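You operate a simulated robot arm through the tools that you are given. There is no shell and no other tool. Be economical: measure what you need, move in short steps, check, and stop when the job is done.

You are at the controls of a simulated two-armed robot. One attempt, no reset.

JOB
Pick up the can marked "Oil" from the wooden bench top with one hand, pass it to the other hand and put it on the green table top. Set down upright: can.

It is judged by the outcome, as a careful person would: the job done as asked, and still so three seconds after it is handed in. It fails if anything else is knocked over, pushed out of place, dropped, spilled or broken.

ROBOT AND FRAMES
Two 7-joint arms with two-finger parallel grippers on one trunk, on a base that drives. Base frame: it is fixed to the floor where the robot stands at the start and does not move with it; the origin is under the middle of the robot, x ahead of it, y to its left, z up. Lengths are in mm, angles in rad, forces in N, time in s.
The left shoulder is at the start at [60, 143, 960], the right one opposite. With the tool pointing down near the work surface each hand reaches from about 300 to 720 mm from the robot's upright axis, wherever it stands, measured 20 degrees to its own side. Places, roughly: green table top [0, -3400, 900]. Payload 1.57 kg a hand.
The tool frame of a hand sits at the grasp point between the pads (the TCP): z along the fingers, y along the line on which they close. The tips reach 30 mm beyond it. Largest opening 110 mm; finger width 24, thickness 12; the body of the gripper, 48 by 112 mm, starts 78 mm behind the TCP.
Orientation is told as [roll, pitch, yaw] about the base's x, y, z axes, in that order, counted from this pose: with the fingers straight down and closing along the base's y, the tool's x points along the base's -x, its y along +y and its z along -z.

CONTROLS
- The arms move only by the tool step_arm. It takes "left_increments", "right_increments" or both (then of equal length, played together; a hand with none holds still); each is text: rows parted by semicolons, each of 7 numbers parted by spaces: the turn, a rotation vector about the tool's x, y, z in units of 6 degrees (1.0 is 6 degrees), then the shift along the tool's x, y, z in units of 40 mm (1.0 is 40 mm), then the closure in counts, from 0 (fully open) to 255 (shut). In form: ax ay az tx ty tz claw; .... A call has 1 to 8 rows; each row shifts and turns the commanded pose from where the row before left it, along the tool's axes as they then stand. A call with a number of a shift or a turn outside -1 to 1 is refused whole. Each row takes 0.2 s and may step no farther than 50 mm and 0.15 rad from the row before; otherwise, or with a gripper value out of range, the whole call is refused. Where a pose cannot be reached the arm comes as near as it can. A force on the tool above 40 N (or 10 N above the force at the start of the call, whichever is more), or a blocked arm, ends the call early, and 0.2 s more pass. The fingers move at their own pace (about 45 mm/s each) and stop on an object; they squeeze with about 43 N. The grip force told is the motor's: it shows also when the fingers shut on nothing. Time passes only in rows, and 0.2 s behind the last, so rows that do not move let the fingers close. It gives the time, the measured TCP pose, the force on the tool (base axes), the opening and the grip force at its end, in the units of the frame above (readings bear some noise), with the torque about the TCP (base axes, N m) and any sound that the robot's microphone picked up.
- Cameras (640 x 400 px; columns grow to the right, rows downward): "scene" is now at [47.9, 7.6, 1571.6]; the picture's right is [0.09, -1.00, 0.00], its down [-0.74, -0.07, -0.67] and it looks along [0.66, 0.06, -0.75] (base axes); focal length 259 px, centre (320, 200). "left" rides on the left gripper at [70, -16, -141] in its tool frame; the picture's right is [0.23, 0.97, 0.00], its down [-0.86, 0.20, -0.48] and it looks along [-0.47, 0.11, 0.88] (tool axes); focal length 222 px, centre (320, 200). "right" rides on the right gripper at [70, 16, -141] in its tool frame; the picture's right is [-0.23, 0.97, 0.00], its down [-0.86, -0.20, -0.48] and it looks along [-0.47, -0.11, 0.88] (tool axes); focal length 222 px, centre (320, 200). There is no depth. A picture from a camera that has moved, and an enlarged one, comes with that camera's place and axes in the base frame and with its lens.
- snapshot(camera): a new picture of that camera. The clock stands still meanwhile.
- raise_lower(by): slides the trunk up (or, below 0, down) by that many mm; the arms and the scene camera ride with it, the base frame stays. It gives what a move gives, with no picture.
- base_move(legs): drives the robot by 1 to 6 legs, each [ahead, left, turn to the left] in mm, mm and rad, along the robot's own axes; the way and the turn of a leg run together, so that a leg with both is an arc; at most 1500 mm and 3.142 rad a leg. The arms and the cameras ride along, it lands a little off, and it stops where it bumps. It gives what a move gives.
- head_to(pan, tilt): turns the head with the scene camera to pan (to the left, within 1.501 rad either way) and tilt (down, from -0.506 to 1.204), counted from straight ahead of the robot. It gives what a move gives.
- close_up(camera, box): a new picture of the part [left, top, right, bottom] of that camera's present view, enlarged. The clock stands still meanwhile.
- sign_off(): hands the job in; it is judged then, once.

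Go step by step. Nothing tells you exact positions but the pictures and the camera data: compare them with the known pose of the tool, close in by small moves and look again before you grip or let go. The budget is 120 turns and 92 pictures, counting those below and the enlarged ones. Unless the task says otherwise, let go and move clear before handing in, and close with one line.

The tools are called after "Request:" as name(argument=value, ...) on one line, values as JSON. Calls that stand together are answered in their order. step_arm: Moves the arms, as the interface text tells. Its arguments: {"type":"object","properties":{"left_increments":{"type":"string"},"right_increments":{"type":"string"}},"required":[]} The other tools are called the same way: raise_lower (by) slides the trunk up or down; base_move (legs) drives the base; head_to (pan, tilt) turns the head that bears the scene camera; snapshot (camera) takes a picture; close_up (camera, box) takes an enlarged picture of a part of a camera's view; sign_off () hands the job in.

At the start:

```text
time: 0.0
left_tcp_pos: [373.9, 316.4, 1101.0]
left_ee_rot: [-0.001, 0.002, 0.001]
left_ft_force: [0.3, 0.8, -0.5]
left_torque: [0.01, -0.02, 0.0]
left_opening: 110.0
left_grip_force: 0.0
right_tcp_pos: [386.1, -50.9, 1146.2]
right_ee_rot: [0.0, -0.001, 0.0]
right_ft_force: [0.0, 0.0, -0.1]
right_torque: [-0.03, -0.01, 0.01]
right_opening: 110.0
right_grip_force: 0.1
trunk travel left (down, up): [-559.0, 31.0]
robot x, y, heading: [-3.9, 1.3, 0.001]
head pan, tilt: [0.093, 0.841]
```

scene: 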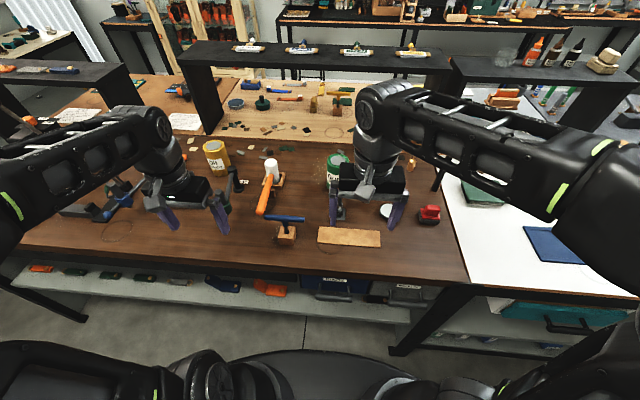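
right: 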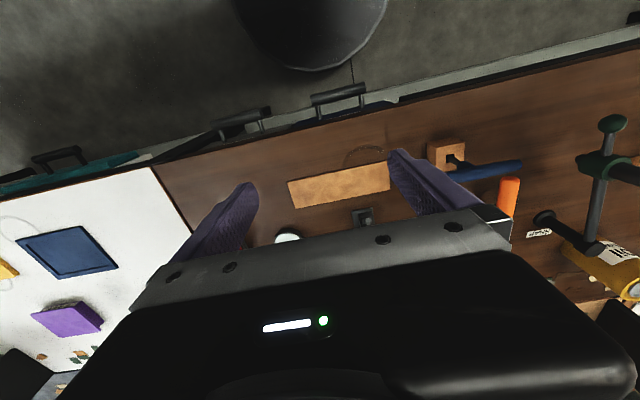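
left: 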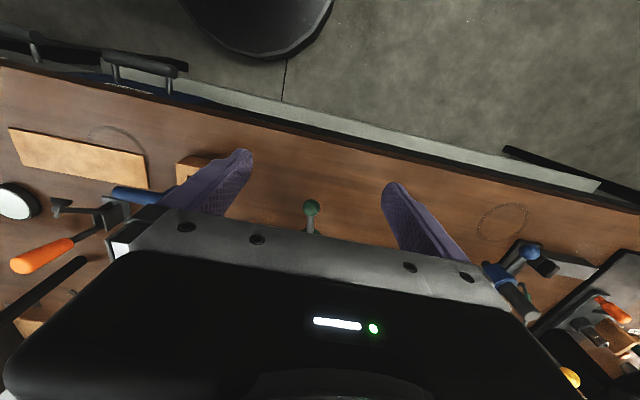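

I see a yellow can on the left of the bench and a green can behind the right hand; I need to read the labels first.

Request:
close_up(camera="scene", box=[160, 120, 300, 220])

Request:
close_up(camera="scene", box=[290, 120, 450, 260])

```text
4.00 times, centred on (230, 170) of scene
camera zoom: at [47.9, 7.6, 1571.6], right [0.09, -1.0, 0.0], down [-0.74, -0.07, -0.67], along [0.66, 0.06, -0.75], focal length 1035 px, centre (680, 320)
```

zoom: 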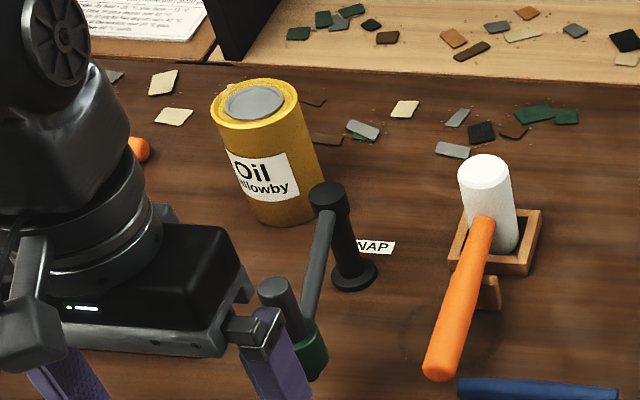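

```text
2.86 times, centred on (370, 190) of scene
camera zoom: at [47.9, 7.6, 1571.6], right [0.09, -1.0, 0.0], down [-0.74, -0.07, -0.67], along [0.66, 0.06, -0.75], focal length 740 px, centre (177, 229)
```

zoom: 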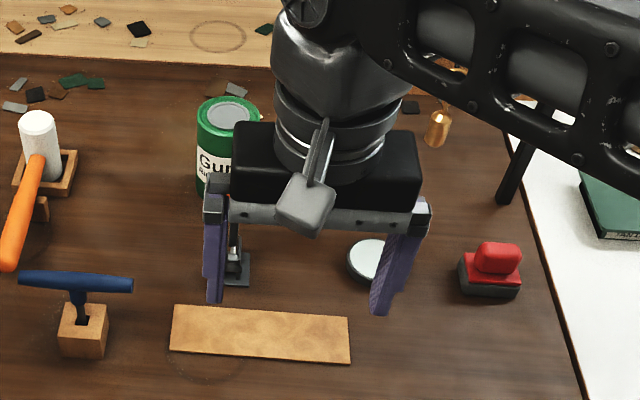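

The yellow can is "Oil", at about (760, 451), roughly 77 mm wide and 120 mm tall, which is beyond straight-down reach from here. I'll look down to see how close the base can get to the bench.

Request:
head_to(pan=0.4, tilt=1.2)

Request:
snapshot(camera="scene")

Request:
head_to(pan=-1.4, tilt=0.4)

Request:
snapshot(camera="scene")

```text
time: 0.8
left_tcp_pos: [373.6, 316.8, 1101.6]
left_ee_rot: [-0.001, 0.001, 0.0]
left_ft_force: [0.1, -0.9, -0.6]
left_torque: [0.02, 0.02, -0.01]
left_opening: 110.2
left_grip_force: 0.0
right_tcp_pos: [386.2, -51.5, 1144.9]
right_ee_rot: [0.0, 0.001, -0.001]
right_ft_force: [0.0, 0.0, -0.7]
right_torque: [-0.02, 0.01, -0.01]
right_opening: 109.9
right_grip_force: 0.1
trunk travel left (down, up): [-559.0, 31.0]
robot x, y, heading: [1.6, -2.1, 0.003]
head pan, tilt: [0.4, 1.201]
```

```text
86 pictures are left
camera scene: at [21.3, 22.1, 1547.3], right [0.39, -0.92, 0.0], down [-0.86, -0.36, -0.36], along [0.33, 0.14, -0.93], focal length 259 px, centre (320, 200)
```

scene: 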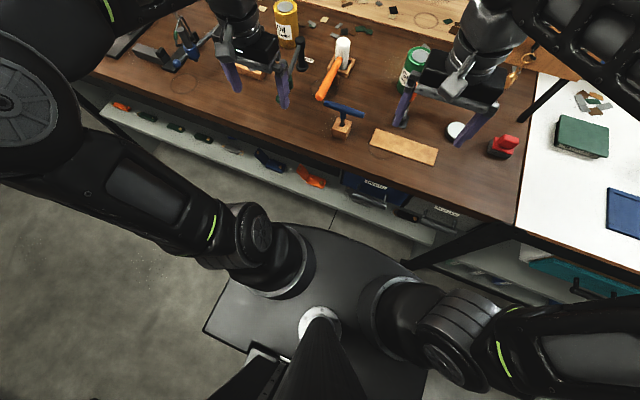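

```text
time: 2.6
left_tcp_pos: [374.6, 316.5, 1100.7]
left_ee_rot: [0.0, -0.001, 0.0]
left_ft_force: [0.2, 0.1, 0.1]
left_torque: [0.0, -0.01, 0.02]
left_opening: 110.1
left_grip_force: 0.1
right_tcp_pos: [386.4, -51.1, 1146.6]
right_ee_rot: [0.0, 0.001, 0.001]
right_ft_force: [-0.3, -0.1, -0.2]
right_torque: [-0.02, 0.01, -0.01]
right_opening: 109.5
right_grip_force: 0.0
trunk travel left (down, up): [-559.0, 31.0]
robot x, y, heading: [-0.2, -0.3, -0.003]
head pan, tilt: [-1.4, 0.4]
```

```text
85 pictures are left
camera scene: at [-14.5, -90.9, 1610.1], right [-0.99, -0.17, 0.0], down [-0.07, 0.38, -0.92], along [0.16, -0.91, -0.39], focal length 259 px, centre (320, 200)
```

scene: 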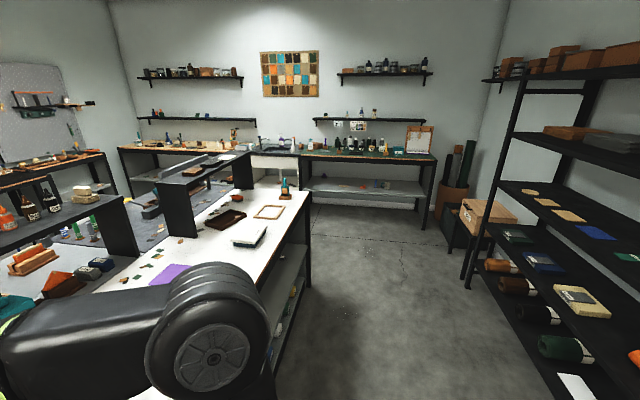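

The green table is at the far end, with a front edge at about y = -3100, and the corridor at x = 0 is clear. Next I'll drive sideways to face the can and edge ahead.

Request:
base_move(legs=[[0, 260, 0], [60, 0, 0]])

Request:
head_to(pan=0.2, tilt=1.2)

Request:
snapshot(camera="scene")

```text
time: 5.1
left_tcp_pos: [435.8, 577.5, 1100.9]
left_ee_rot: [0.0, 0.001, 0.0]
left_ft_force: [-0.6, -0.1, -0.1]
left_torque: [0.0, 0.07, 0.01]
left_opening: 110.1
left_grip_force: 0.1
right_tcp_pos: [448.9, 211.8, 1146.1]
right_ee_rot: [-0.001, 0.002, 0.002]
right_ft_force: [0.8, -0.3, 0.9]
right_torque: [0.0, 0.05, 0.04]
right_opening: 109.5
right_grip_force: 0.1
trunk travel left (down, up): [-559.0, 31.0]
robot x, y, heading: [58.0, 263.1, -0.002]
head pan, tilt: [-1.4, 0.4]
```

```text
time: 6.8
left_tcp_pos: [434.1, 579.4, 1100.0]
left_ee_rot: [-0.001, 0.0, 0.001]
left_ft_force: [-1.0, 0.4, 0.8]
left_torque: [-0.01, 0.01, 0.02]
left_opening: 110.2
left_grip_force: 0.0
right_tcp_pos: [447.5, 210.9, 1146.1]
right_ee_rot: [0.0, 0.0, 0.003]
right_ft_force: [0.8, 0.8, 0.2]
right_torque: [0.03, 0.03, 0.01]
right_opening: 109.7
right_grip_force: 0.0
trunk travel left (down, up): [-559.0, 31.0]
robot x, y, heading: [62.4, 261.6, -0.001]
head pan, tilt: [0.201, 1.201]
```

```text
84 pictures are left
camera scene: at [85.5, 273.6, 1547.3], right [0.2, -0.98, 0.0], down [-0.91, -0.19, -0.36], along [0.36, 0.07, -0.93], focal length 259 px, centre (320, 200)
```

scene: 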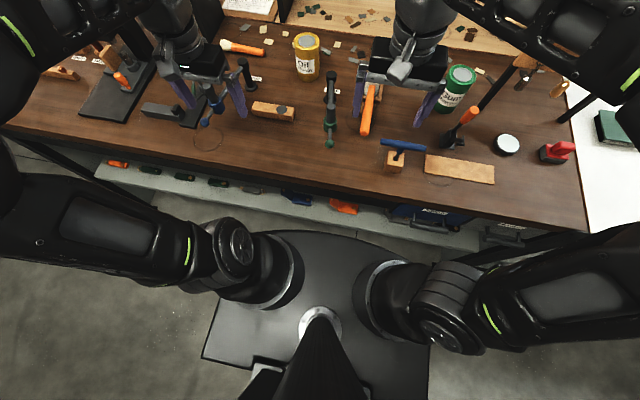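

The base still has room before the bench edge, which I put at x≈379. I'll edge forward another 65 mm.

Request:
base_move(legs=[[65, 0, 0]])

Request:
head_to(pan=0.2, tilt=0.85)

Request:
snapshot(camera="scene")

Request:
snapshot(camera="left")

```text
time: 7.8
left_tcp_pos: [500.4, 579.4, 1099.0]
left_ee_rot: [0.002, 0.001, 0.002]
left_ft_force: [0.0, -0.3, -0.7]
left_torque: [-0.04, 0.03, -0.02]
left_opening: 110.2
left_grip_force: 0.1
right_tcp_pos: [513.9, 211.9, 1146.2]
right_ee_rot: [0.0, 0.002, 0.001]
right_ft_force: [0.6, 0.1, 0.0]
right_torque: [-0.03, 0.05, -0.02]
right_opening: 110.0
right_grip_force: 0.0
trunk travel left (down, up): [-559.0, 31.0]
robot x, y, heading: [128.7, 262.5, 0.001]
head pan, tilt: [0.201, 1.201]
```

```text
time: 8.6
left_tcp_pos: [500.0, 580.1, 1100.7]
left_ee_rot: [0.0, 0.0, 0.003]
left_ft_force: [0.3, 0.4, 0.7]
left_torque: [0.0, 0.03, 0.03]
left_opening: 109.8
left_grip_force: 0.0
right_tcp_pos: [512.8, 212.1, 1145.7]
right_ee_rot: [-0.003, -0.001, 0.002]
right_ft_force: [0.6, 0.6, 0.0]
right_torque: [-0.04, 0.02, -0.02]
right_opening: 110.0
right_grip_force: 0.1
trunk travel left (down, up): [-559.0, 31.0]
robot x, y, heading: [127.9, 262.8, 0.0]
head pan, tilt: [0.201, 0.85]
```

```text
83 pictures are left
camera scene: at [172.2, 278.2, 1570.9], right [0.2, -0.98, 0.0], down [-0.74, -0.15, -0.66], along [0.65, 0.13, -0.75], focal length 259 px, centre (320, 200)
```

scene: 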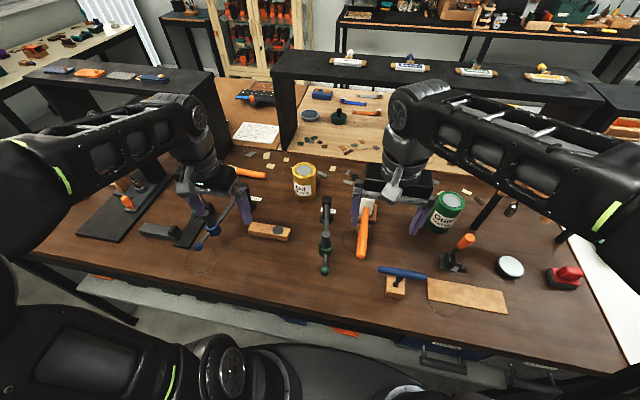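

```text
82 pictures are left
camera left: at [429.5, 563.4, 1243.5], right [-0.23, 0.97, 0.0], down [0.85, 0.2, 0.48], along [0.47, 0.11, -0.88], focal length 222 px, centre (320, 200)
```

left: 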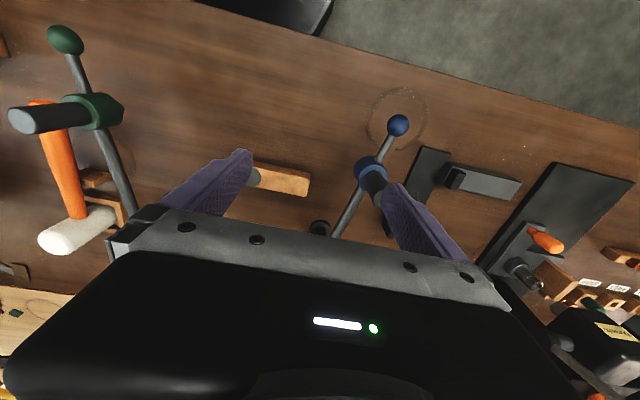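

No bump. I'll re-measure the can from here.

Request:
close_up(camera="scene", box=[240, 140, 370, 221])

```text
4.92 times, centred on (305, 180) of scene
camera zoom: at [172.2, 278.2, 1570.9], right [0.2, -0.98, 0.0], down [-0.74, -0.15, -0.66], along [0.65, 0.13, -0.75], focal length 1274 px, centre (394, 296)
```

zoom: 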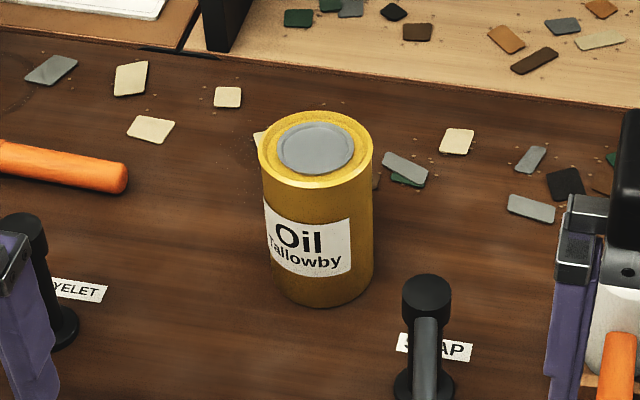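

The can is at (764, 451), with its top at about z = 1014 and a diameter of about 75 mm. I'm moving the open left hand above it at the present height.

Request:
step_arm(left_increments="0 0 0 -0.825 -0.403 0 0;0 0 0 -0.825 -0.403 0 0;0 0 0 -0.825 -0.403 0 0;0 0 0 -0.825 -0.403 0 0;0 0 0 -0.825 -0.403 0 0;0 0 0 -0.825 -0.403 0 0;0 0 0 -0.825 -0.403 0 0;0 0 0 -0.825 -0.403 0 0")

Request:
snapshot(camera="left")

Request:
snapshot(camera="scene")

```text
time: 10.4
left_tcp_pos: [697.5, 482.2, 1100.4]
left_ee_rot: [-0.001, 0.0, 0.002]
left_ft_force: [-0.1, 0.1, 0.5]
left_torque: [0.01, -0.02, 0.03]
left_opening: 109.8
left_grip_force: 0.1
left hand out of reach, approached as far as the arm can: row 7, 8
right_tcp_pos: [514.0, 211.8, 1146.7]
right_ee_rot: [-0.002, 0.0, 0.002]
right_ft_force: [0.0, -0.3, 0.1]
right_torque: [-0.01, 0.02, 0.03]
right_opening: 109.7
right_grip_force: 0.1
trunk travel left (down, up): [-559.0, 31.0]
robot x, y, heading: [130.6, 264.2, 0.0]
head pan, tilt: [0.201, 0.85]
```

```text
80 pictures are left
camera left: at [628.3, 466.8, 1243.0], right [-0.23, 0.97, 0.0], down [0.85, 0.2, 0.48], along [0.47, 0.11, -0.88], focal length 222 px, centre (320, 200)
```

left: 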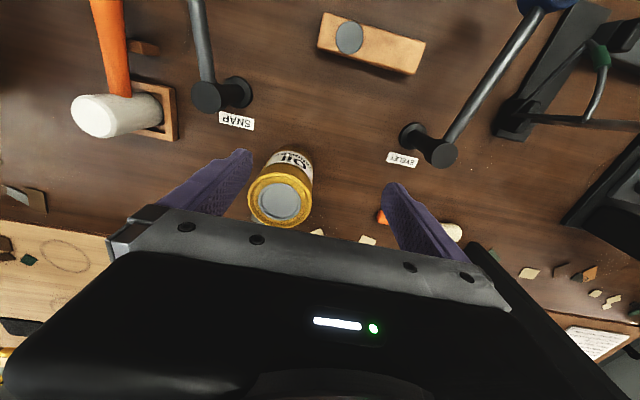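

```text
79 pictures are left
camera scene: at [172.5, 277.3, 1571.0], right [0.2, -0.98, 0.0], down [-0.74, -0.15, -0.66], along [0.65, 0.13, -0.75], focal length 259 px, centre (320, 200)
```

scene: 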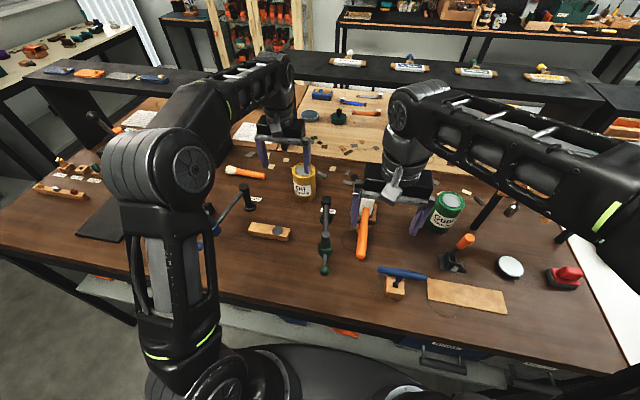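

The hand reached x=697 and can't go farther at this height. I'll raise the trunk, drop the hand to just above can-top height where it reaches farther, and see where it gets.

Request:
raise_lower(by=30)

Request:
step_arm(left_increments="0 0 0 0 0 0.6 0;0 0 0 0 0 0.6 0;0 0 0 0 0 0.5 0")

```text
time: 11.1
left_tcp_pos: [698.1, 483.2, 1129.8]
left_ee_rot: [-0.001, -0.001, 0.002]
left_ft_force: [0.3, 0.1, -0.1]
left_torque: [0.03, 0.0, -0.03]
left_opening: 109.9
left_grip_force: 0.0
right_tcp_pos: [512.9, 212.6, 1175.9]
right_ee_rot: [0.0, 0.0, 0.003]
right_ft_force: [-0.4, 0.5, -0.7]
right_torque: [0.0, 0.02, 0.01]
right_opening: 110.3
right_grip_force: 0.0
trunk travel left (down, up): [-589.0, 1.0]
robot x, y, heading: [127.4, 264.6, 0.001]
head pan, tilt: [0.201, 0.85]
```

```text
time: 11.9
left_tcp_pos: [697.9, 485.6, 1061.3]
left_ee_rot: [-0.001, 0.0, 0.001]
left_ft_force: [0.9, -0.3, -0.7]
left_torque: [0.01, 0.01, 0.02]
left_opening: 109.9
left_grip_force: 0.1
right_tcp_pos: [512.5, 211.6, 1176.4]
right_ee_rot: [0.0, -0.002, 0.0]
right_ft_force: [-0.7, 0.7, 1.5]
right_torque: [0.01, -0.01, 0.02]
right_opening: 110.3
right_grip_force: 0.0
trunk travel left (down, up): [-589.0, 1.0]
robot x, y, heading: [126.3, 259.4, 0.007]
head pan, tilt: [0.201, 0.85]
```

Now I'll move forward over the can from (698, 485) toward (764, 451).

Request:
step_arm(left_increments="0 0 0 -0.41 -0.215 0 0;0 0 0 -0.41 -0.215 0 0;0 0 0 -0.41 -0.215 0 0;0 0 0 -0.41 -0.215 0 0")

Request:
snapshot(camera="left")

```text
time: 12.9
left_tcp_pos: [763.7, 450.1, 1062.0]
left_ee_rot: [0.0, -0.001, 0.002]
left_ft_force: [0.2, 0.3, 0.1]
left_torque: [0.01, 0.03, -0.02]
left_opening: 110.2
left_grip_force: 0.0
right_tcp_pos: [514.6, 211.4, 1177.4]
right_ee_rot: [-0.001, 0.001, 0.001]
right_ft_force: [0.1, -0.3, -0.5]
right_torque: [-0.01, 0.0, 0.02]
right_opening: 110.0
right_grip_force: 0.0
trunk travel left (down, up): [-589.0, 1.0]
robot x, y, heading: [126.7, 263.2, 0.004]
head pan, tilt: [0.201, 0.85]
```

```text
78 pictures are left
camera left: at [694.2, 433.4, 1204.2], right [-0.23, 0.97, 0.0], down [0.85, 0.2, 0.48], along [0.47, 0.11, -0.88], focal length 222 px, centre (320, 200)
```

left: 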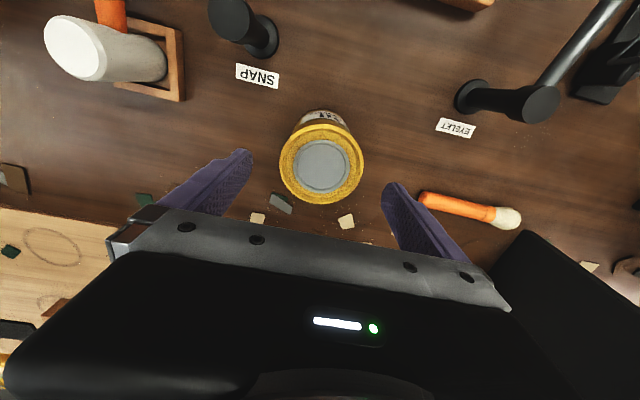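

The can top measures (762, 450), so the hand is centred over it. I'm descending to TCP z≈998, then closing.

Request:
step_arm(left_increments="0 0 0 0.02 0 0.4 0;0 0 0 0.02 0 0.4 0;0 0 0 0 0 0.4 0;0 0 0 0 0 0.4 0")

Request:
snapshot(camera="left")

Request:
close_up(camera="scene", box=[220, 100, 380, 240])

```text
time: 13.9
left_tcp_pos: [761.2, 448.9, 998.1]
left_ee_rot: [0.0, 0.0, 0.001]
left_ft_force: [0.0, 0.0, -0.1]
left_torque: [-0.03, 0.01, 0.03]
left_opening: 110.0
left_grip_force: 0.1
right_tcp_pos: [513.0, 212.3, 1176.2]
right_ee_rot: [-0.002, 0.001, 0.003]
right_ft_force: [0.3, 0.7, 1.0]
right_torque: [0.01, -0.01, 0.0]
right_opening: 109.8
right_grip_force: 0.1
trunk travel left (down, up): [-589.0, 1.0]
robot x, y, heading: [123.8, 262.7, 0.002]
head pan, tilt: [0.201, 0.85]
```

```text
77 pictures are left
camera left: at [692.8, 433.3, 1140.9], right [-0.23, 0.97, 0.0], down [0.85, 0.2, 0.48], along [0.47, 0.11, -0.88], focal length 222 px, centre (320, 200)
```

left: 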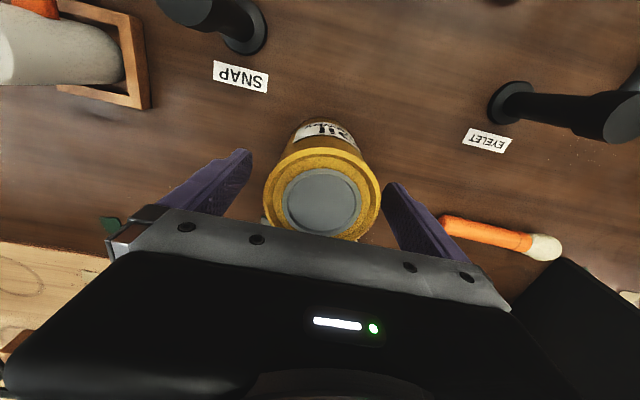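

```text
2.86 times, centred on (300, 170) of scene
camera zoom: at [172.4, 278.3, 1601.0], right [0.2, -0.98, 0.0], down [-0.74, -0.15, -0.66], along [0.65, 0.13, -0.75], focal length 740 px, centre (377, 286)
```

zoom: 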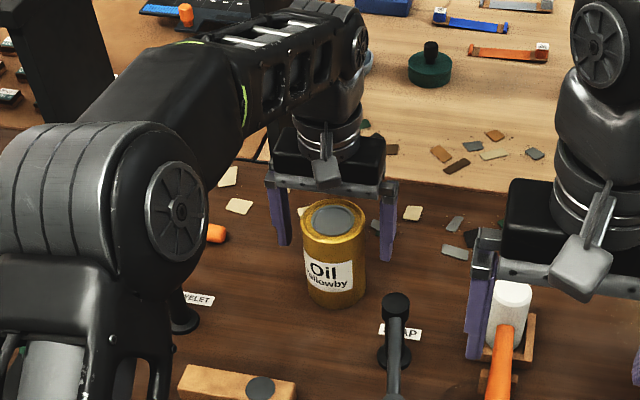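

The alignment agrees in both views. Closing the left hand on the can.

Request:
step_arm(left_increments="0 0 0 0 0 0 255;0 0 0 0 0 0 255;0 0 0 0 0 0 255;0 0 0 0 0 0 255;0 0 0 0 0 0 255")

```text
time: 15.1
left_tcp_pos: [760.9, 448.8, 998.4]
left_ee_rot: [0.0, 0.001, 0.0]
left_ft_force: [-0.2, 2.1, -1.0]
left_torque: [0.1, -0.08, 0.04]
left_opening: 71.2
left_grip_force: 38.8
right_tcp_pos: [513.0, 212.8, 1175.9]
right_ee_rot: [0.0, 0.0, 0.001]
right_ft_force: [-0.1, -0.3, 0.3]
right_torque: [0.0, -0.02, 0.03]
right_opening: 109.9
right_grip_force: 0.1
trunk travel left (down, up): [-589.0, 1.0]
robot x, y, heading: [126.3, 261.8, -0.002]
head pan, tilt: [0.201, 0.85]
```

The can is gripped at 71 mm. Lifting it straight up.

Request:
step_arm(left_increments="0 0 0 0 0 -0.5 255;0 0 0 0 0 -0.5 255;0 0 0 0 0 -0.5 255;0 0 0 0.4 0 -0.5 255;0 0 0 0.6 0 -0.5 255;0 0 0 0.6 0 -0.5 255")

Request:
snapshot(camera="scene")

```text
time: 16.5
left_tcp_pos: [695.4, 448.8, 1119.4]
left_ee_rot: [0.0, -0.003, 0.003]
left_ft_force: [-1.6, -0.3, -4.5]
left_torque: [0.02, -0.02, 0.03]
left_opening: 71.0
left_grip_force: 43.1
right_tcp_pos: [513.1, 211.4, 1175.4]
right_ee_rot: [0.001, 0.001, 0.002]
right_ft_force: [-0.4, 0.0, -0.9]
right_torque: [-0.02, -0.02, 0.01]
right_opening: 110.0
right_grip_force: 0.1
trunk travel left (down, up): [-589.0, 1.0]
robot x, y, heading: [129.2, 261.9, 0.003]
head pan, tilt: [0.201, 0.85]
```

```text
75 pictures are left
camera scene: at [171.3, 278.4, 1601.0], right [0.2, -0.98, 0.0], down [-0.74, -0.15, -0.66], along [0.65, 0.13, -0.75], focal length 259 px, centre (320, 200)
```

scene: 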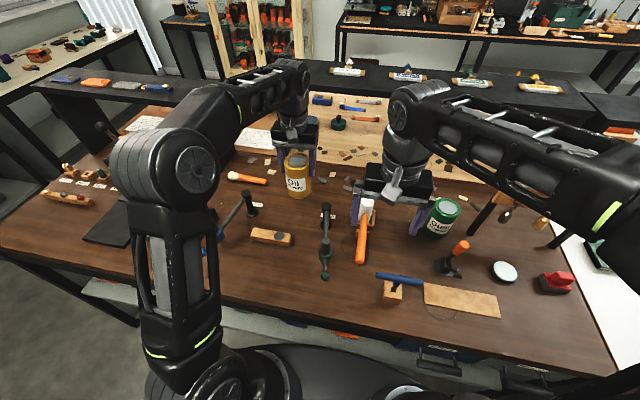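

The can is held at about 0.45 kg. I'll lift a bit more, then back away from the bench so the handover has free space.

Request:
step_arm(left_increments="0 0 0 0.5 0 -0.5 255;0 0 0 0.5 0 -0.5 255;0 0 0 0.5 0 -0.3 255")

Request:
base_move(legs=[[-430, 0, 0]])

Request:
snapshot(camera="scene")

```text
time: 17.3
left_tcp_pos: [636.2, 449.1, 1170.5]
left_ee_rot: [-0.002, -0.003, 0.0]
left_ft_force: [-0.5, 0.6, -4.6]
left_torque: [0.0, 0.02, 0.02]
left_opening: 71.2
left_grip_force: 42.7
right_tcp_pos: [510.9, 212.2, 1175.1]
right_ee_rot: [0.002, 0.0, 0.002]
right_ft_force: [-0.3, 0.3, 0.3]
right_torque: [0.0, 0.01, 0.01]
right_opening: 109.8
right_grip_force: 0.1
trunk travel left (down, up): [-589.0, 1.0]
robot x, y, heading: [124.5, 263.0, 0.0]
head pan, tilt: [0.201, 0.85]
```

```text
time: 20.0
left_tcp_pos: [198.6, 449.9, 1170.1]
left_ee_rot: [-0.001, -0.004, 0.002]
left_ft_force: [0.2, -0.7, -3.9]
left_torque: [-0.04, -0.03, -0.02]
left_opening: 70.6
left_grip_force: 43.0
right_tcp_pos: [75.2, 210.1, 1176.0]
right_ee_rot: [0.0, -0.001, 0.002]
right_ft_force: [0.0, -0.4, 1.3]
right_torque: [0.01, -0.03, 0.01]
right_opening: 110.0
right_grip_force: 0.0
trunk travel left (down, up): [-589.0, 1.0]
robot x, y, heading: [-311.4, 260.9, 0.006]
head pan, tilt: [0.201, 0.85]
```

```text
74 pictures are left
camera scene: at [-266.1, 277.5, 1601.0], right [0.2, -0.98, 0.0], down [-0.74, -0.15, -0.66], along [0.65, 0.13, -0.75], focal length 259 px, centre (320, 200)
```

scene: 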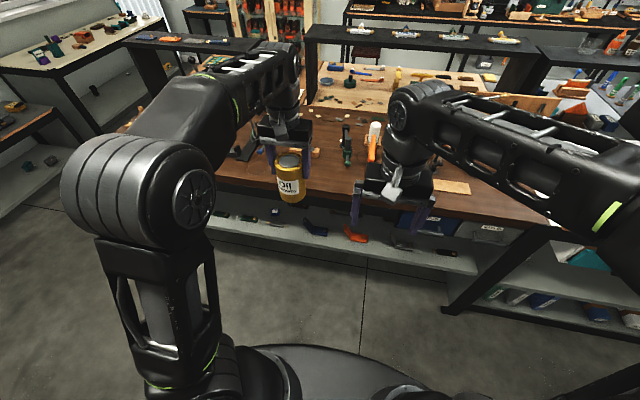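

With space in front, I'm turning the right hand to point forward and about 30° below horizontal, so it can grip the can's lower part from the side. This is the first 48° of that turn.

Request:
step_arm(right_increments="0 -1 0 -0.249 0 0.026 0;0 -1 0 -0.245 0 0.052 0;0 -1 0 -0.238 0 0.077 0;0 -1 0 -0.228 0 0.102 0;0 -1 0 -0.217 0 0.125 0;0 -1 0 -0.202 0 0.147 0;0 -1 0 -0.186 0 0.167 0;0 -1 0 -0.167 0 0.186 0")

Request:
snapshot(camera="scene")

```text
time: 21.8
left_tcp_pos: [198.5, 449.1, 1169.1]
left_ee_rot: [0.0, -0.002, 0.002]
left_ft_force: [0.0, -0.7, -3.9]
left_torque: [0.0, 0.01, -0.03]
left_opening: 70.7
left_grip_force: 43.3
right_tcp_pos: [155.0, 211.5, 1166.5]
right_ee_rot: [0.0, -0.84, 0.002]
right_ft_force: [0.0, 0.2, -0.1]
right_torque: [-0.01, -0.02, -0.02]
right_opening: 110.0
right_grip_force: 0.1
trunk travel left (down, up): [-589.0, 1.0]
robot x, y, heading: [-312.0, 258.9, 0.001]
head pan, tilt: [0.201, 0.85]
```

```text
73 pictures are left
camera scene: at [-265.0, 277.5, 1601.0], right [0.2, -0.98, 0.0], down [-0.74, -0.15, -0.66], along [0.65, 0.13, -0.75], focal length 259 px, centre (320, 200)
```

scene: 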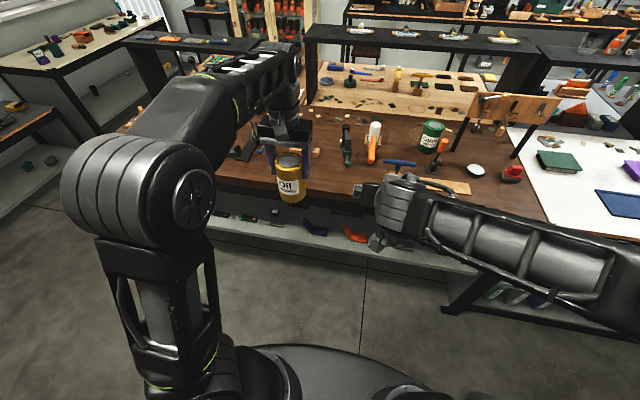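

Pitch control works. I'll finish the tilt to 60°, then lower and pull the right hand back, ready to come forward under the left hand.

Request:
step_arm(right_increments="0 -1 0 0 0 0 0;0 -1 0 0 0 0 0;0 0 0 0.841 0 0.024 0;0 0 0 0.841 0 0.024 0;0 0 0 0.841 0 0.024 0;0 0 0 0.841 0 0.024 0")

```text
time: 23.2
left_tcp_pos: [199.6, 449.8, 1169.9]
left_ee_rot: [0.0, -0.004, 0.002]
left_ft_force: [0.5, 1.1, -4.5]
left_torque: [-0.04, 0.01, -0.02]
left_opening: 70.9
left_grip_force: 42.7
right_tcp_pos: [128.7, 248.0, 1063.4]
right_ee_rot: [-0.002, -1.045, 0.0]
right_ft_force: [0.4, -0.2, 0.7]
right_torque: [0.0, 0.01, -0.05]
right_opening: 109.9
right_grip_force: 0.0
right hand out of reach, approached as far as the arm can: row 4, 5, 6
trunk travel left (down, up): [-589.0, 1.0]
robot x, y, heading: [-310.2, 257.7, 0.004]
head pan, tilt: [0.201, 0.85]
```

The right hand is near its inner limit, so I'll take the handover farther out. I'm moving the can with the left hand to about (262, 240), in front of the right hand.

Request:
step_arm(left_increments="0 0 0 -0.194 -0.656 0.1875 255;0 0 0 -0.194 -0.656 0.1875 255;0 0 0 -0.194 -0.656 0.1875 255;0 0 0 -0.194 -0.656 0.1875 255;0 0 0 -0.194 -0.656 0.1875 255;0 0 0 -0.194 -0.656 0.1875 255;0 0 0 -0.194 -0.656 0.1875 255;0 0 0 -0.194 -0.656 0.1875 255")

Request:
snapshot(camera="scene")

Request:
snapshot(camera="right")

```text
time: 25.0
left_tcp_pos: [251.4, 281.8, 1124.3]
left_ee_rot: [0.0, -0.004, 0.003]
left_ft_force: [-0.2, -0.5, -3.9]
left_torque: [0.05, 0.0, -0.03]
left_opening: 70.9
left_grip_force: 42.9
left hand out of reach, approached as far as the arm can: row 7, 8
right_tcp_pos: [128.2, 247.5, 1064.6]
right_ee_rot: [-0.002, -1.045, 0.003]
right_ft_force: [0.3, -0.4, 0.6]
right_torque: [0.0, 0.01, 0.0]
right_opening: 110.0
right_grip_force: 0.0
trunk travel left (down, up): [-589.0, 1.0]
robot x, y, heading: [-309.1, 261.6, 0.003]
head pan, tilt: [0.201, 0.85]
```

```text
72 pictures are left
camera scene: at [-264.8, 276.9, 1600.9], right [0.2, -0.98, 0.0], down [-0.74, -0.15, -0.66], along [0.65, 0.13, -0.75], focal length 259 px, centre (320, 200)
```

scene: 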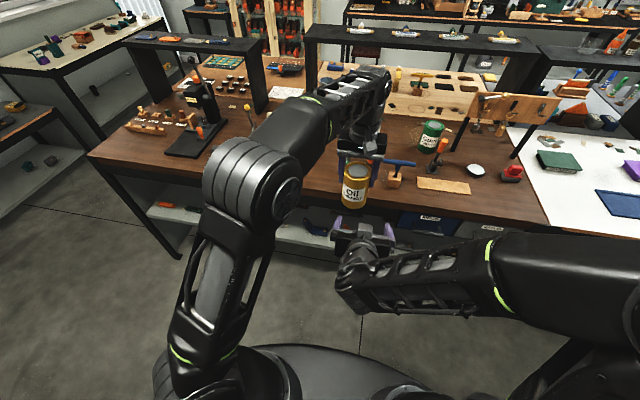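

```text
71 pictures are left
camera right: at [-28.5, 263.1, 1075.2], right [0.11, 0.97, 0.2], down [0.02, -0.2, 0.98], along [0.99, -0.11, -0.04], focal length 222 px, centre (320, 200)
```

right: 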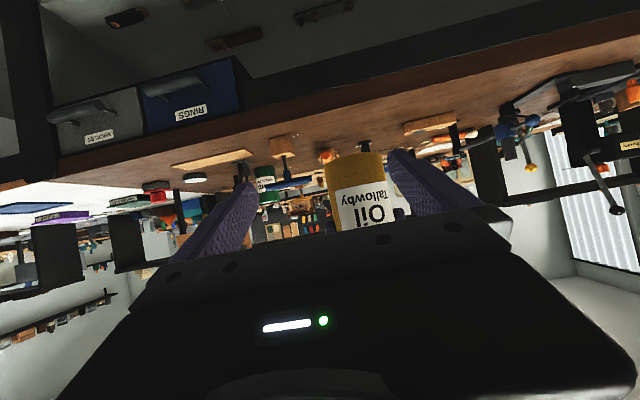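

The can is now held at (251, 282) with its bottom at about z = 1026, and the right TCP height of 1064 suits. I'll line up the right hand in y while coming slightly forward, then check.

Request:
step_arm(right_increments="0 0 0 -0.2 0.45 0.346 0;0 0 0 -0.2 0.41 0.346 0")

Request:
snapshot(camera="right")

Request:
close_up(camera="scene", box=[290, 130, 450, 260])

```text
time: 25.6
left_tcp_pos: [250.2, 282.1, 1123.6]
left_ee_rot: [0.0, -0.006, 0.002]
left_ft_force: [-0.4, 0.3, -4.7]
left_torque: [-0.02, -0.01, 0.01]
left_opening: 70.8
left_grip_force: 43.6
right_tcp_pos: [161.2, 283.0, 1064.2]
right_ee_rot: [-0.001, -1.047, 0.002]
right_ft_force: [0.6, 0.2, 0.1]
right_torque: [-0.02, 0.02, 0.02]
right_opening: 109.7
right_grip_force: 0.0
trunk travel left (down, up): [-589.0, 1.0]
robot x, y, heading: [-311.8, 258.9, 0.001]
head pan, tilt: [0.201, 0.85]
```

```text
70 pictures are left
camera right: at [3.3, 297.9, 1074.5], right [0.11, 0.97, 0.2], down [0.01, -0.2, 0.98], along [0.99, -0.11, -0.04], focal length 222 px, centre (320, 200)
```

right: 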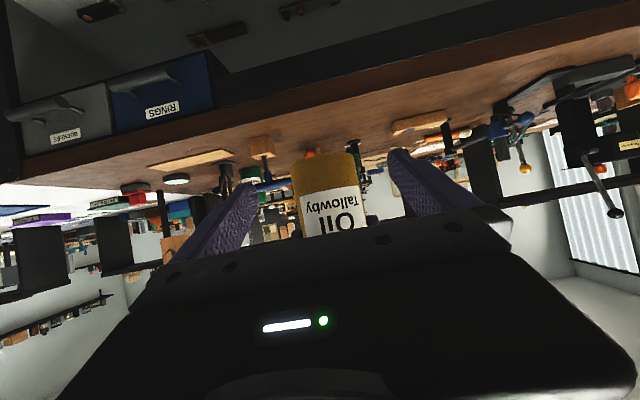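

```text
3.08 times, centred on (370, 195) of scene
camera zoom: at [-264.9, 277.5, 1600.9], right [0.2, -0.98, 0.0], down [-0.74, -0.15, -0.66], along [0.65, 0.13, -0.75], focal length 796 px, centre (166, 215)
```

zoom: 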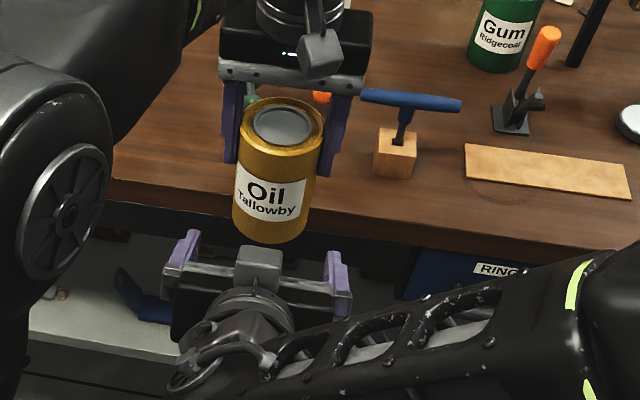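

The right hand is aligned with the can. I'm advancing 44 mm, then looking again.

Request:
step_arm(right_increments="0 0 0 -0.275 0 0.476 0;0 0 0 -0.275 0 0.476 0")

Request:
snapshot(camera="right")

Request:
close_up(camera="scene", box=[290, 130, 450, 260])

Request:
snapshot(camera="left")

```text
time: 26.2
left_tcp_pos: [250.2, 281.3, 1123.1]
left_ee_rot: [0.001, -0.004, 0.001]
left_ft_force: [-0.5, 0.1, -4.4]
left_torque: [-0.02, 0.02, 0.01]
left_opening: 70.8
left_grip_force: 42.5
right_tcp_pos: [204.6, 280.5, 1064.5]
right_ee_rot: [-0.001, -1.047, 0.001]
right_ft_force: [0.4, 0.1, 0.0]
right_torque: [0.01, 0.0, -0.01]
right_opening: 110.0
right_grip_force: 0.1
trunk travel left (down, up): [-589.0, 1.0]
robot x, y, heading: [-308.9, 264.2, 0.0]
head pan, tilt: [0.201, 0.85]
```

```text
68 pictures are left
camera right: at [47.5, 297.0, 1074.6], right [0.11, 0.97, 0.2], down [0.01, -0.2, 0.98], along [0.99, -0.11, -0.04], focal length 222 px, centre (320, 200)
```

right: 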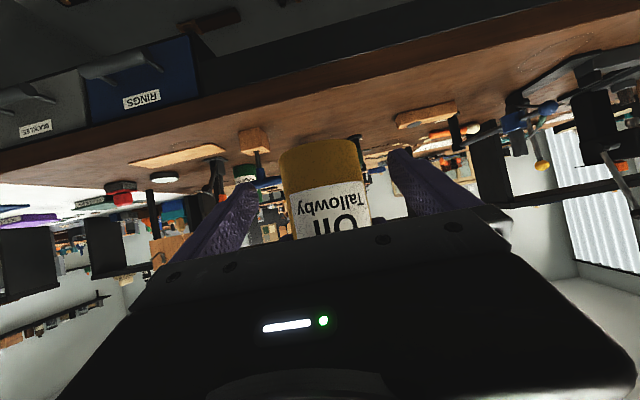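

```text
3.08 times, centred on (370, 195) of scene
camera zoom: at [-264.8, 277.2, 1600.9], right [0.2, -0.98, 0.0], down [-0.74, -0.15, -0.66], along [0.65, 0.13, -0.75], focal length 796 px, centre (166, 215)
```

zoom: 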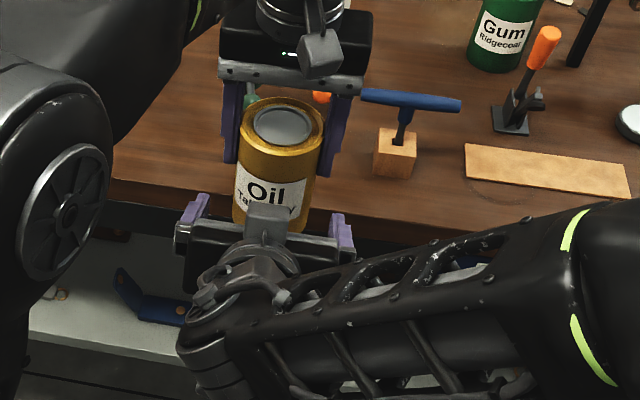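

```text
66 pictures are left
camera left: at [179.8, 265.9, 1265.6], right [-0.23, 0.97, 0.0], down [0.85, 0.2, 0.48], along [0.47, 0.11, -0.88], focal length 222 px, centre (320, 200)
```

left: 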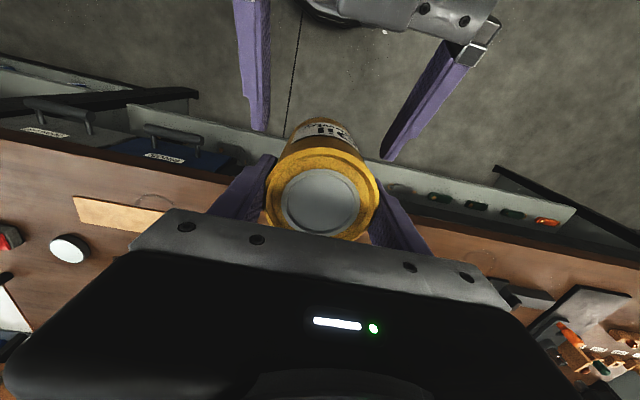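

The can sits centred between the right fingers. I'm advancing the last 32 mm, then closing the right hand while the left still holds.

Request:
step_arm(right_increments="0 0 0 -0.2 0 0.346 0;0 0 0 -0.2 0 0.346 0")

Request:
snapshot(camera="left")

Request:
close_up(camera="right", box=[220, 100, 460, 260])

```text
time: 26.8
left_tcp_pos: [249.3, 282.0, 1123.2]
left_ee_rot: [-0.001, -0.005, 0.001]
left_ft_force: [0.1, 0.7, -4.8]
left_torque: [-0.03, -0.02, 0.02]
left_opening: 70.7
left_grip_force: 43.0
right_tcp_pos: [235.9, 282.1, 1064.8]
right_ee_rot: [0.0, -1.047, 0.001]
right_ft_force: [0.3, -0.4, -0.4]
right_torque: [0.04, 0.0, -0.03]
right_opening: 110.2
right_grip_force: 0.0
trunk travel left (down, up): [-589.0, 1.0]
robot x, y, heading: [-315.8, 260.1, 0.002]
head pan, tilt: [0.201, 0.85]
```

```text
65 pictures are left
camera left: at [179.7, 266.0, 1265.7], right [-0.23, 0.97, 0.0], down [0.85, 0.2, 0.48], along [0.47, 0.11, -0.88], focal length 222 px, centre (320, 200)
```

left: 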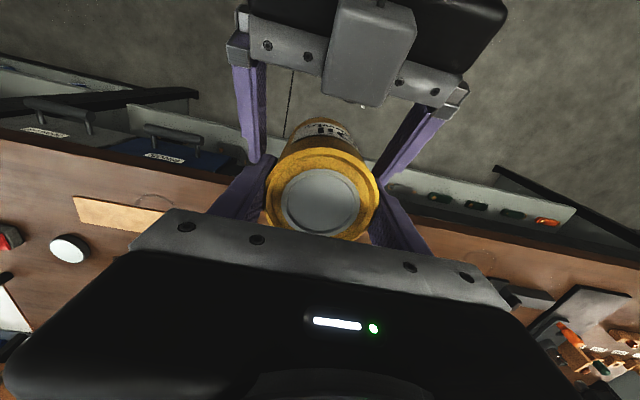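

```text
2.50 times, centred on (340, 180) of right
camera zoom: at [78.6, 297.7, 1074.6], right [0.11, 0.97, 0.2], down [0.01, -0.2, 0.98], along [0.99, -0.11, -0.04], focal length 555 px, centre (270, 250)
```

zoom: 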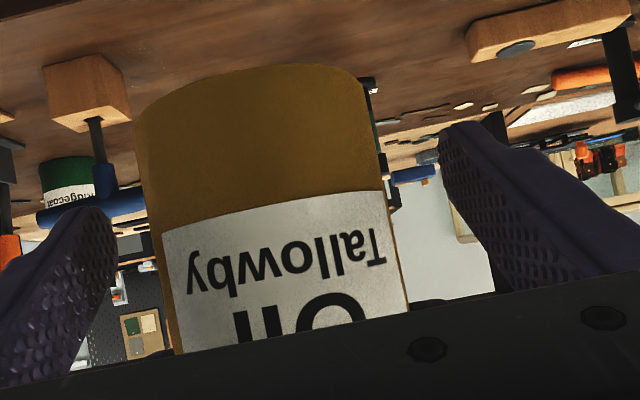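

Centred in both views. Closing the right hand.

Request:
step_arm(right_increments="0 0 0 0 0 0 255;0 0 0 0 0 0 255;0 0 0 0 0 0 255;0 0 0 0 0 0 255;0 0 0 0 0 0 255", left_increments="0 0 0 0 0 0 255;0 0 0 0 0 0 255;0 0 0 0 0 0 255;0 0 0 0 0 0 255;0 0 0 0 0 0 255")

Request:
snapshot(camera="left")

Request:
close_up(camera="right", box=[220, 100, 460, 260])

```text
time: 28.0
left_tcp_pos: [250.0, 282.4, 1124.1]
left_ee_rot: [0.0, -0.005, 0.004]
left_ft_force: [0.1, 1.7, -3.9]
left_torque: [0.31, 0.02, 0.04]
left_opening: 70.7
left_grip_force: 43.3
right_tcp_pos: [235.8, 283.4, 1065.3]
right_ee_rot: [-0.001, -1.047, 0.002]
right_ft_force: [1.7, -2.1, -0.5]
right_torque: [-0.13, 0.07, -0.09]
right_opening: 71.0
right_grip_force: 39.0
trunk travel left (down, up): [-589.0, 1.0]
robot x, y, heading: [-311.5, 259.5, 0.007]
head pan, tilt: [0.201, 0.85]
```

```text
63 pictures are left
camera left: at [179.6, 266.2, 1265.7], right [-0.23, 0.97, 0.0], down [0.85, 0.2, 0.48], along [0.47, 0.11, -0.88], focal length 222 px, centre (320, 200)
```

left: 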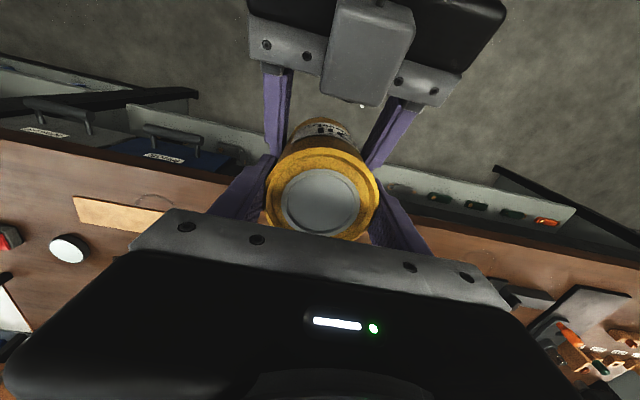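

```text
2.50 times, centred on (340, 180) of right
camera zoom: at [78.4, 297.5, 1074.6], right [0.11, 0.97, 0.2], down [0.01, -0.2, 0.98], along [0.99, -0.11, -0.04], focal length 555 px, centre (270, 250)
```

zoom: 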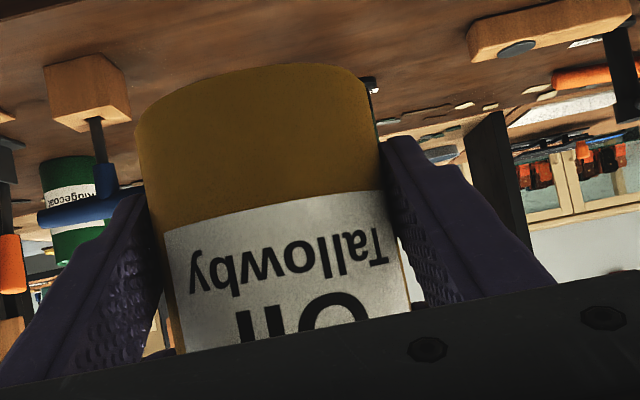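

Both hands hold it. Now I'll open the left hand only.

Request:
step_arm(left_increments="0 0 0 0 0 0 120;0 0 0 0 0 0 60;0 0 0 0 0 0 0;0 0 0 0 0 0 0;0 0 0 0 0 0 0", right_increments="0 0 0 0 0 0 255;0 0 0 0 0 0 255;0 0 0 0 0 0 255;0 0 0 0 0 0 255;0 0 0 0 0 0 255")

Request:
snapshot(camera="left")

```text
time: 29.2
left_tcp_pos: [249.9, 281.4, 1123.4]
left_ee_rot: [0.0, -0.005, 0.003]
left_ft_force: [0.3, -0.6, -0.5]
left_torque: [0.03, -0.01, -0.03]
left_opening: 109.9
left_grip_force: 0.1
right_tcp_pos: [235.1, 282.9, 1065.1]
right_ee_rot: [0.001, -1.047, 0.002]
right_ft_force: [-0.1, -0.4, 0.5]
right_torque: [0.03, 0.07, 0.01]
right_opening: 70.6
right_grip_force: 43.8
trunk travel left (down, up): [-589.0, 1.0]
robot x, y, heading: [-314.1, 263.3, 0.004]
head pan, tilt: [0.201, 0.85]
```

```text
61 pictures are left
camera left: at [179.6, 266.0, 1265.8], right [-0.23, 0.97, 0.0], down [0.85, 0.2, 0.48], along [0.47, 0.11, -0.88], focal length 222 px, centre (320, 200)
```

left: 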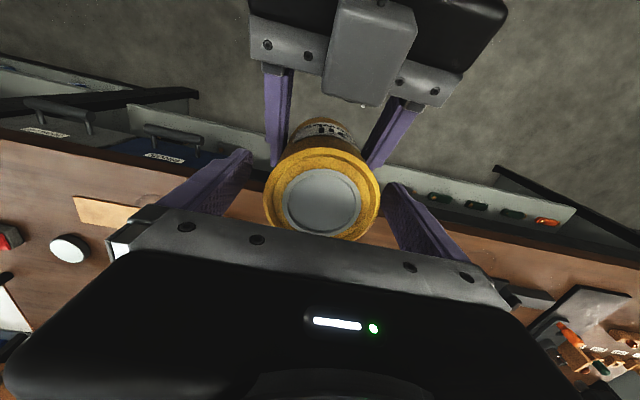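

The left hand is open and clear on both sides. I'll raise it carefully in small steps.

Request:
step_arm(left_increments="0 0 0 0.1 0 -0.4 0;0 0 0 0.1 0 -0.4 0", right_increments="0 0 0 0 0 0 255;0 0 0 0 0 0 255")

```text
time: 29.8
left_tcp_pos: [251.0, 281.0, 1123.2]
left_ee_rot: [0.001, -0.004, 0.002]
left_ft_force: [0.2, 0.9, 0.5]
left_torque: [0.01, -0.01, 0.0]
left_opening: 110.1
left_grip_force: 0.1
left hand out of reach, approached as far as the arm can: row 1, 2
right_tcp_pos: [235.2, 281.9, 1064.4]
right_ee_rot: [0.001, -1.047, 0.002]
right_ft_force: [-0.2, -0.4, 0.1]
right_torque: [-0.02, 0.06, 0.0]
right_opening: 70.6
right_grip_force: 42.9
trunk travel left (down, up): [-589.0, 1.0]
robot x, y, heading: [-312.0, 263.2, -0.002]
head pan, tilt: [0.201, 0.85]
```

The left hand is at its upper limit here, so I'll lower the right hand with the can out from between the left fingers instead.

Request:
step_arm(right_increments="0 0 0 0.433 0 0.25 255;0 0 0 0.433 0 0.25 255")

Request:
snapshot(camera="left")

```text
time: 30.4
left_tcp_pos: [249.8, 281.1, 1124.6]
left_ee_rot: [0.0, -0.005, 0.002]
left_ft_force: [0.2, 0.7, -0.4]
left_torque: [-0.02, 0.0, -0.01]
left_opening: 110.0
left_grip_force: 0.1
right_tcp_pos: [235.3, 283.6, 1022.7]
right_ee_rot: [0.001, -1.048, 0.001]
right_ft_force: [-0.1, -0.6, 0.1]
right_torque: [0.0, -0.01, 0.0]
right_opening: 70.7
right_grip_force: 43.2
trunk travel left (down, up): [-589.0, 1.0]
robot x, y, heading: [-312.7, 264.1, -0.0]
head pan, tilt: [0.201, 0.85]
```

```text
60 pictures are left
camera left: at [179.9, 266.0, 1265.7], right [-0.23, 0.97, 0.0], down [0.85, 0.2, 0.48], along [0.47, 0.11, -0.88], focal length 222 px, centre (320, 200)
```

left: 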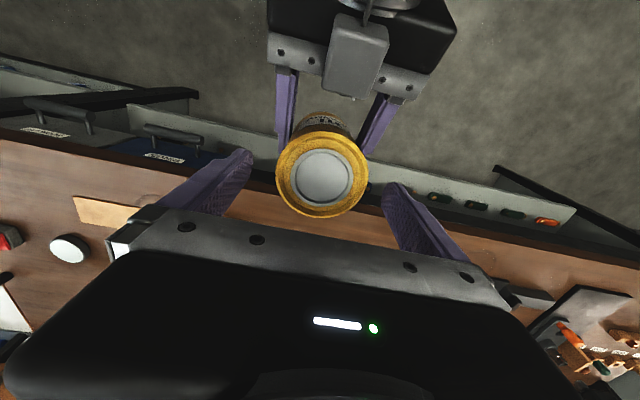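

The can follows the right hand. I'll lower it a bit more so it clears the left fingertips, then take the left hand off to the left.

Request:
step_arm(right_increments="0 0 0 0.433 0 0.25 255;0 0 0 0.433 0 0.25 255")

Request:
step_arm(left_increments="0 0 0 0.1 0.8 0 0;0 0 0 0.1 0.8 0 0;0 0 0 0.2 0.8 0 0;0 0 0 0.3 0.8 0 0;0 0 0 0.3 0.8 -0.2 0;0 0 0 0.3 0.8 -0.2 0")

Request:
snapshot(camera="scene")

```text
time: 31.0
left_tcp_pos: [250.1, 282.1, 1122.9]
left_ee_rot: [0.001, -0.004, 0.001]
left_ft_force: [0.2, 1.0, -0.5]
left_torque: [0.01, -0.01, 0.02]
left_opening: 110.0
left_grip_force: 0.0
right_tcp_pos: [235.1, 283.3, 982.6]
right_ee_rot: [0.001, -1.047, 0.002]
right_ft_force: [-0.2, 0.0, 0.4]
right_torque: [-0.04, 0.03, 0.0]
right_opening: 70.8
right_grip_force: 43.1
trunk travel left (down, up): [-589.0, 1.0]
robot x, y, heading: [-312.0, 257.5, 0.005]
head pan, tilt: [0.201, 0.85]
```

```text
time: 32.4
left_tcp_pos: [194.6, 474.8, 1139.0]
left_ee_rot: [0.001, -0.004, 0.003]
left_ft_force: [0.3, 0.0, -0.5]
left_torque: [-0.03, -0.02, 0.0]
left_opening: 110.0
left_grip_force: 0.1
right_tcp_pos: [234.2, 283.2, 983.1]
right_ee_rot: [0.0, -1.047, 0.003]
right_ft_force: [0.2, 0.0, -0.7]
right_torque: [0.01, 0.06, -0.01]
right_opening: 70.8
right_grip_force: 42.5
trunk travel left (down, up): [-589.0, 1.0]
robot x, y, heading: [-309.9, 259.1, 0.003]
head pan, tilt: [0.201, 0.85]
```

```text
59 pictures are left
camera scene: at [-265.5, 278.3, 1600.9], right [0.2, -0.98, 0.0], down [-0.74, -0.15, -0.66], along [0.65, 0.13, -0.75], focal length 259 px, centre (320, 200)
```

scene: 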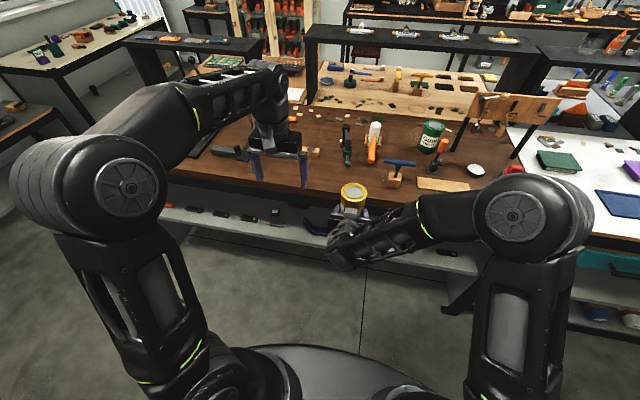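

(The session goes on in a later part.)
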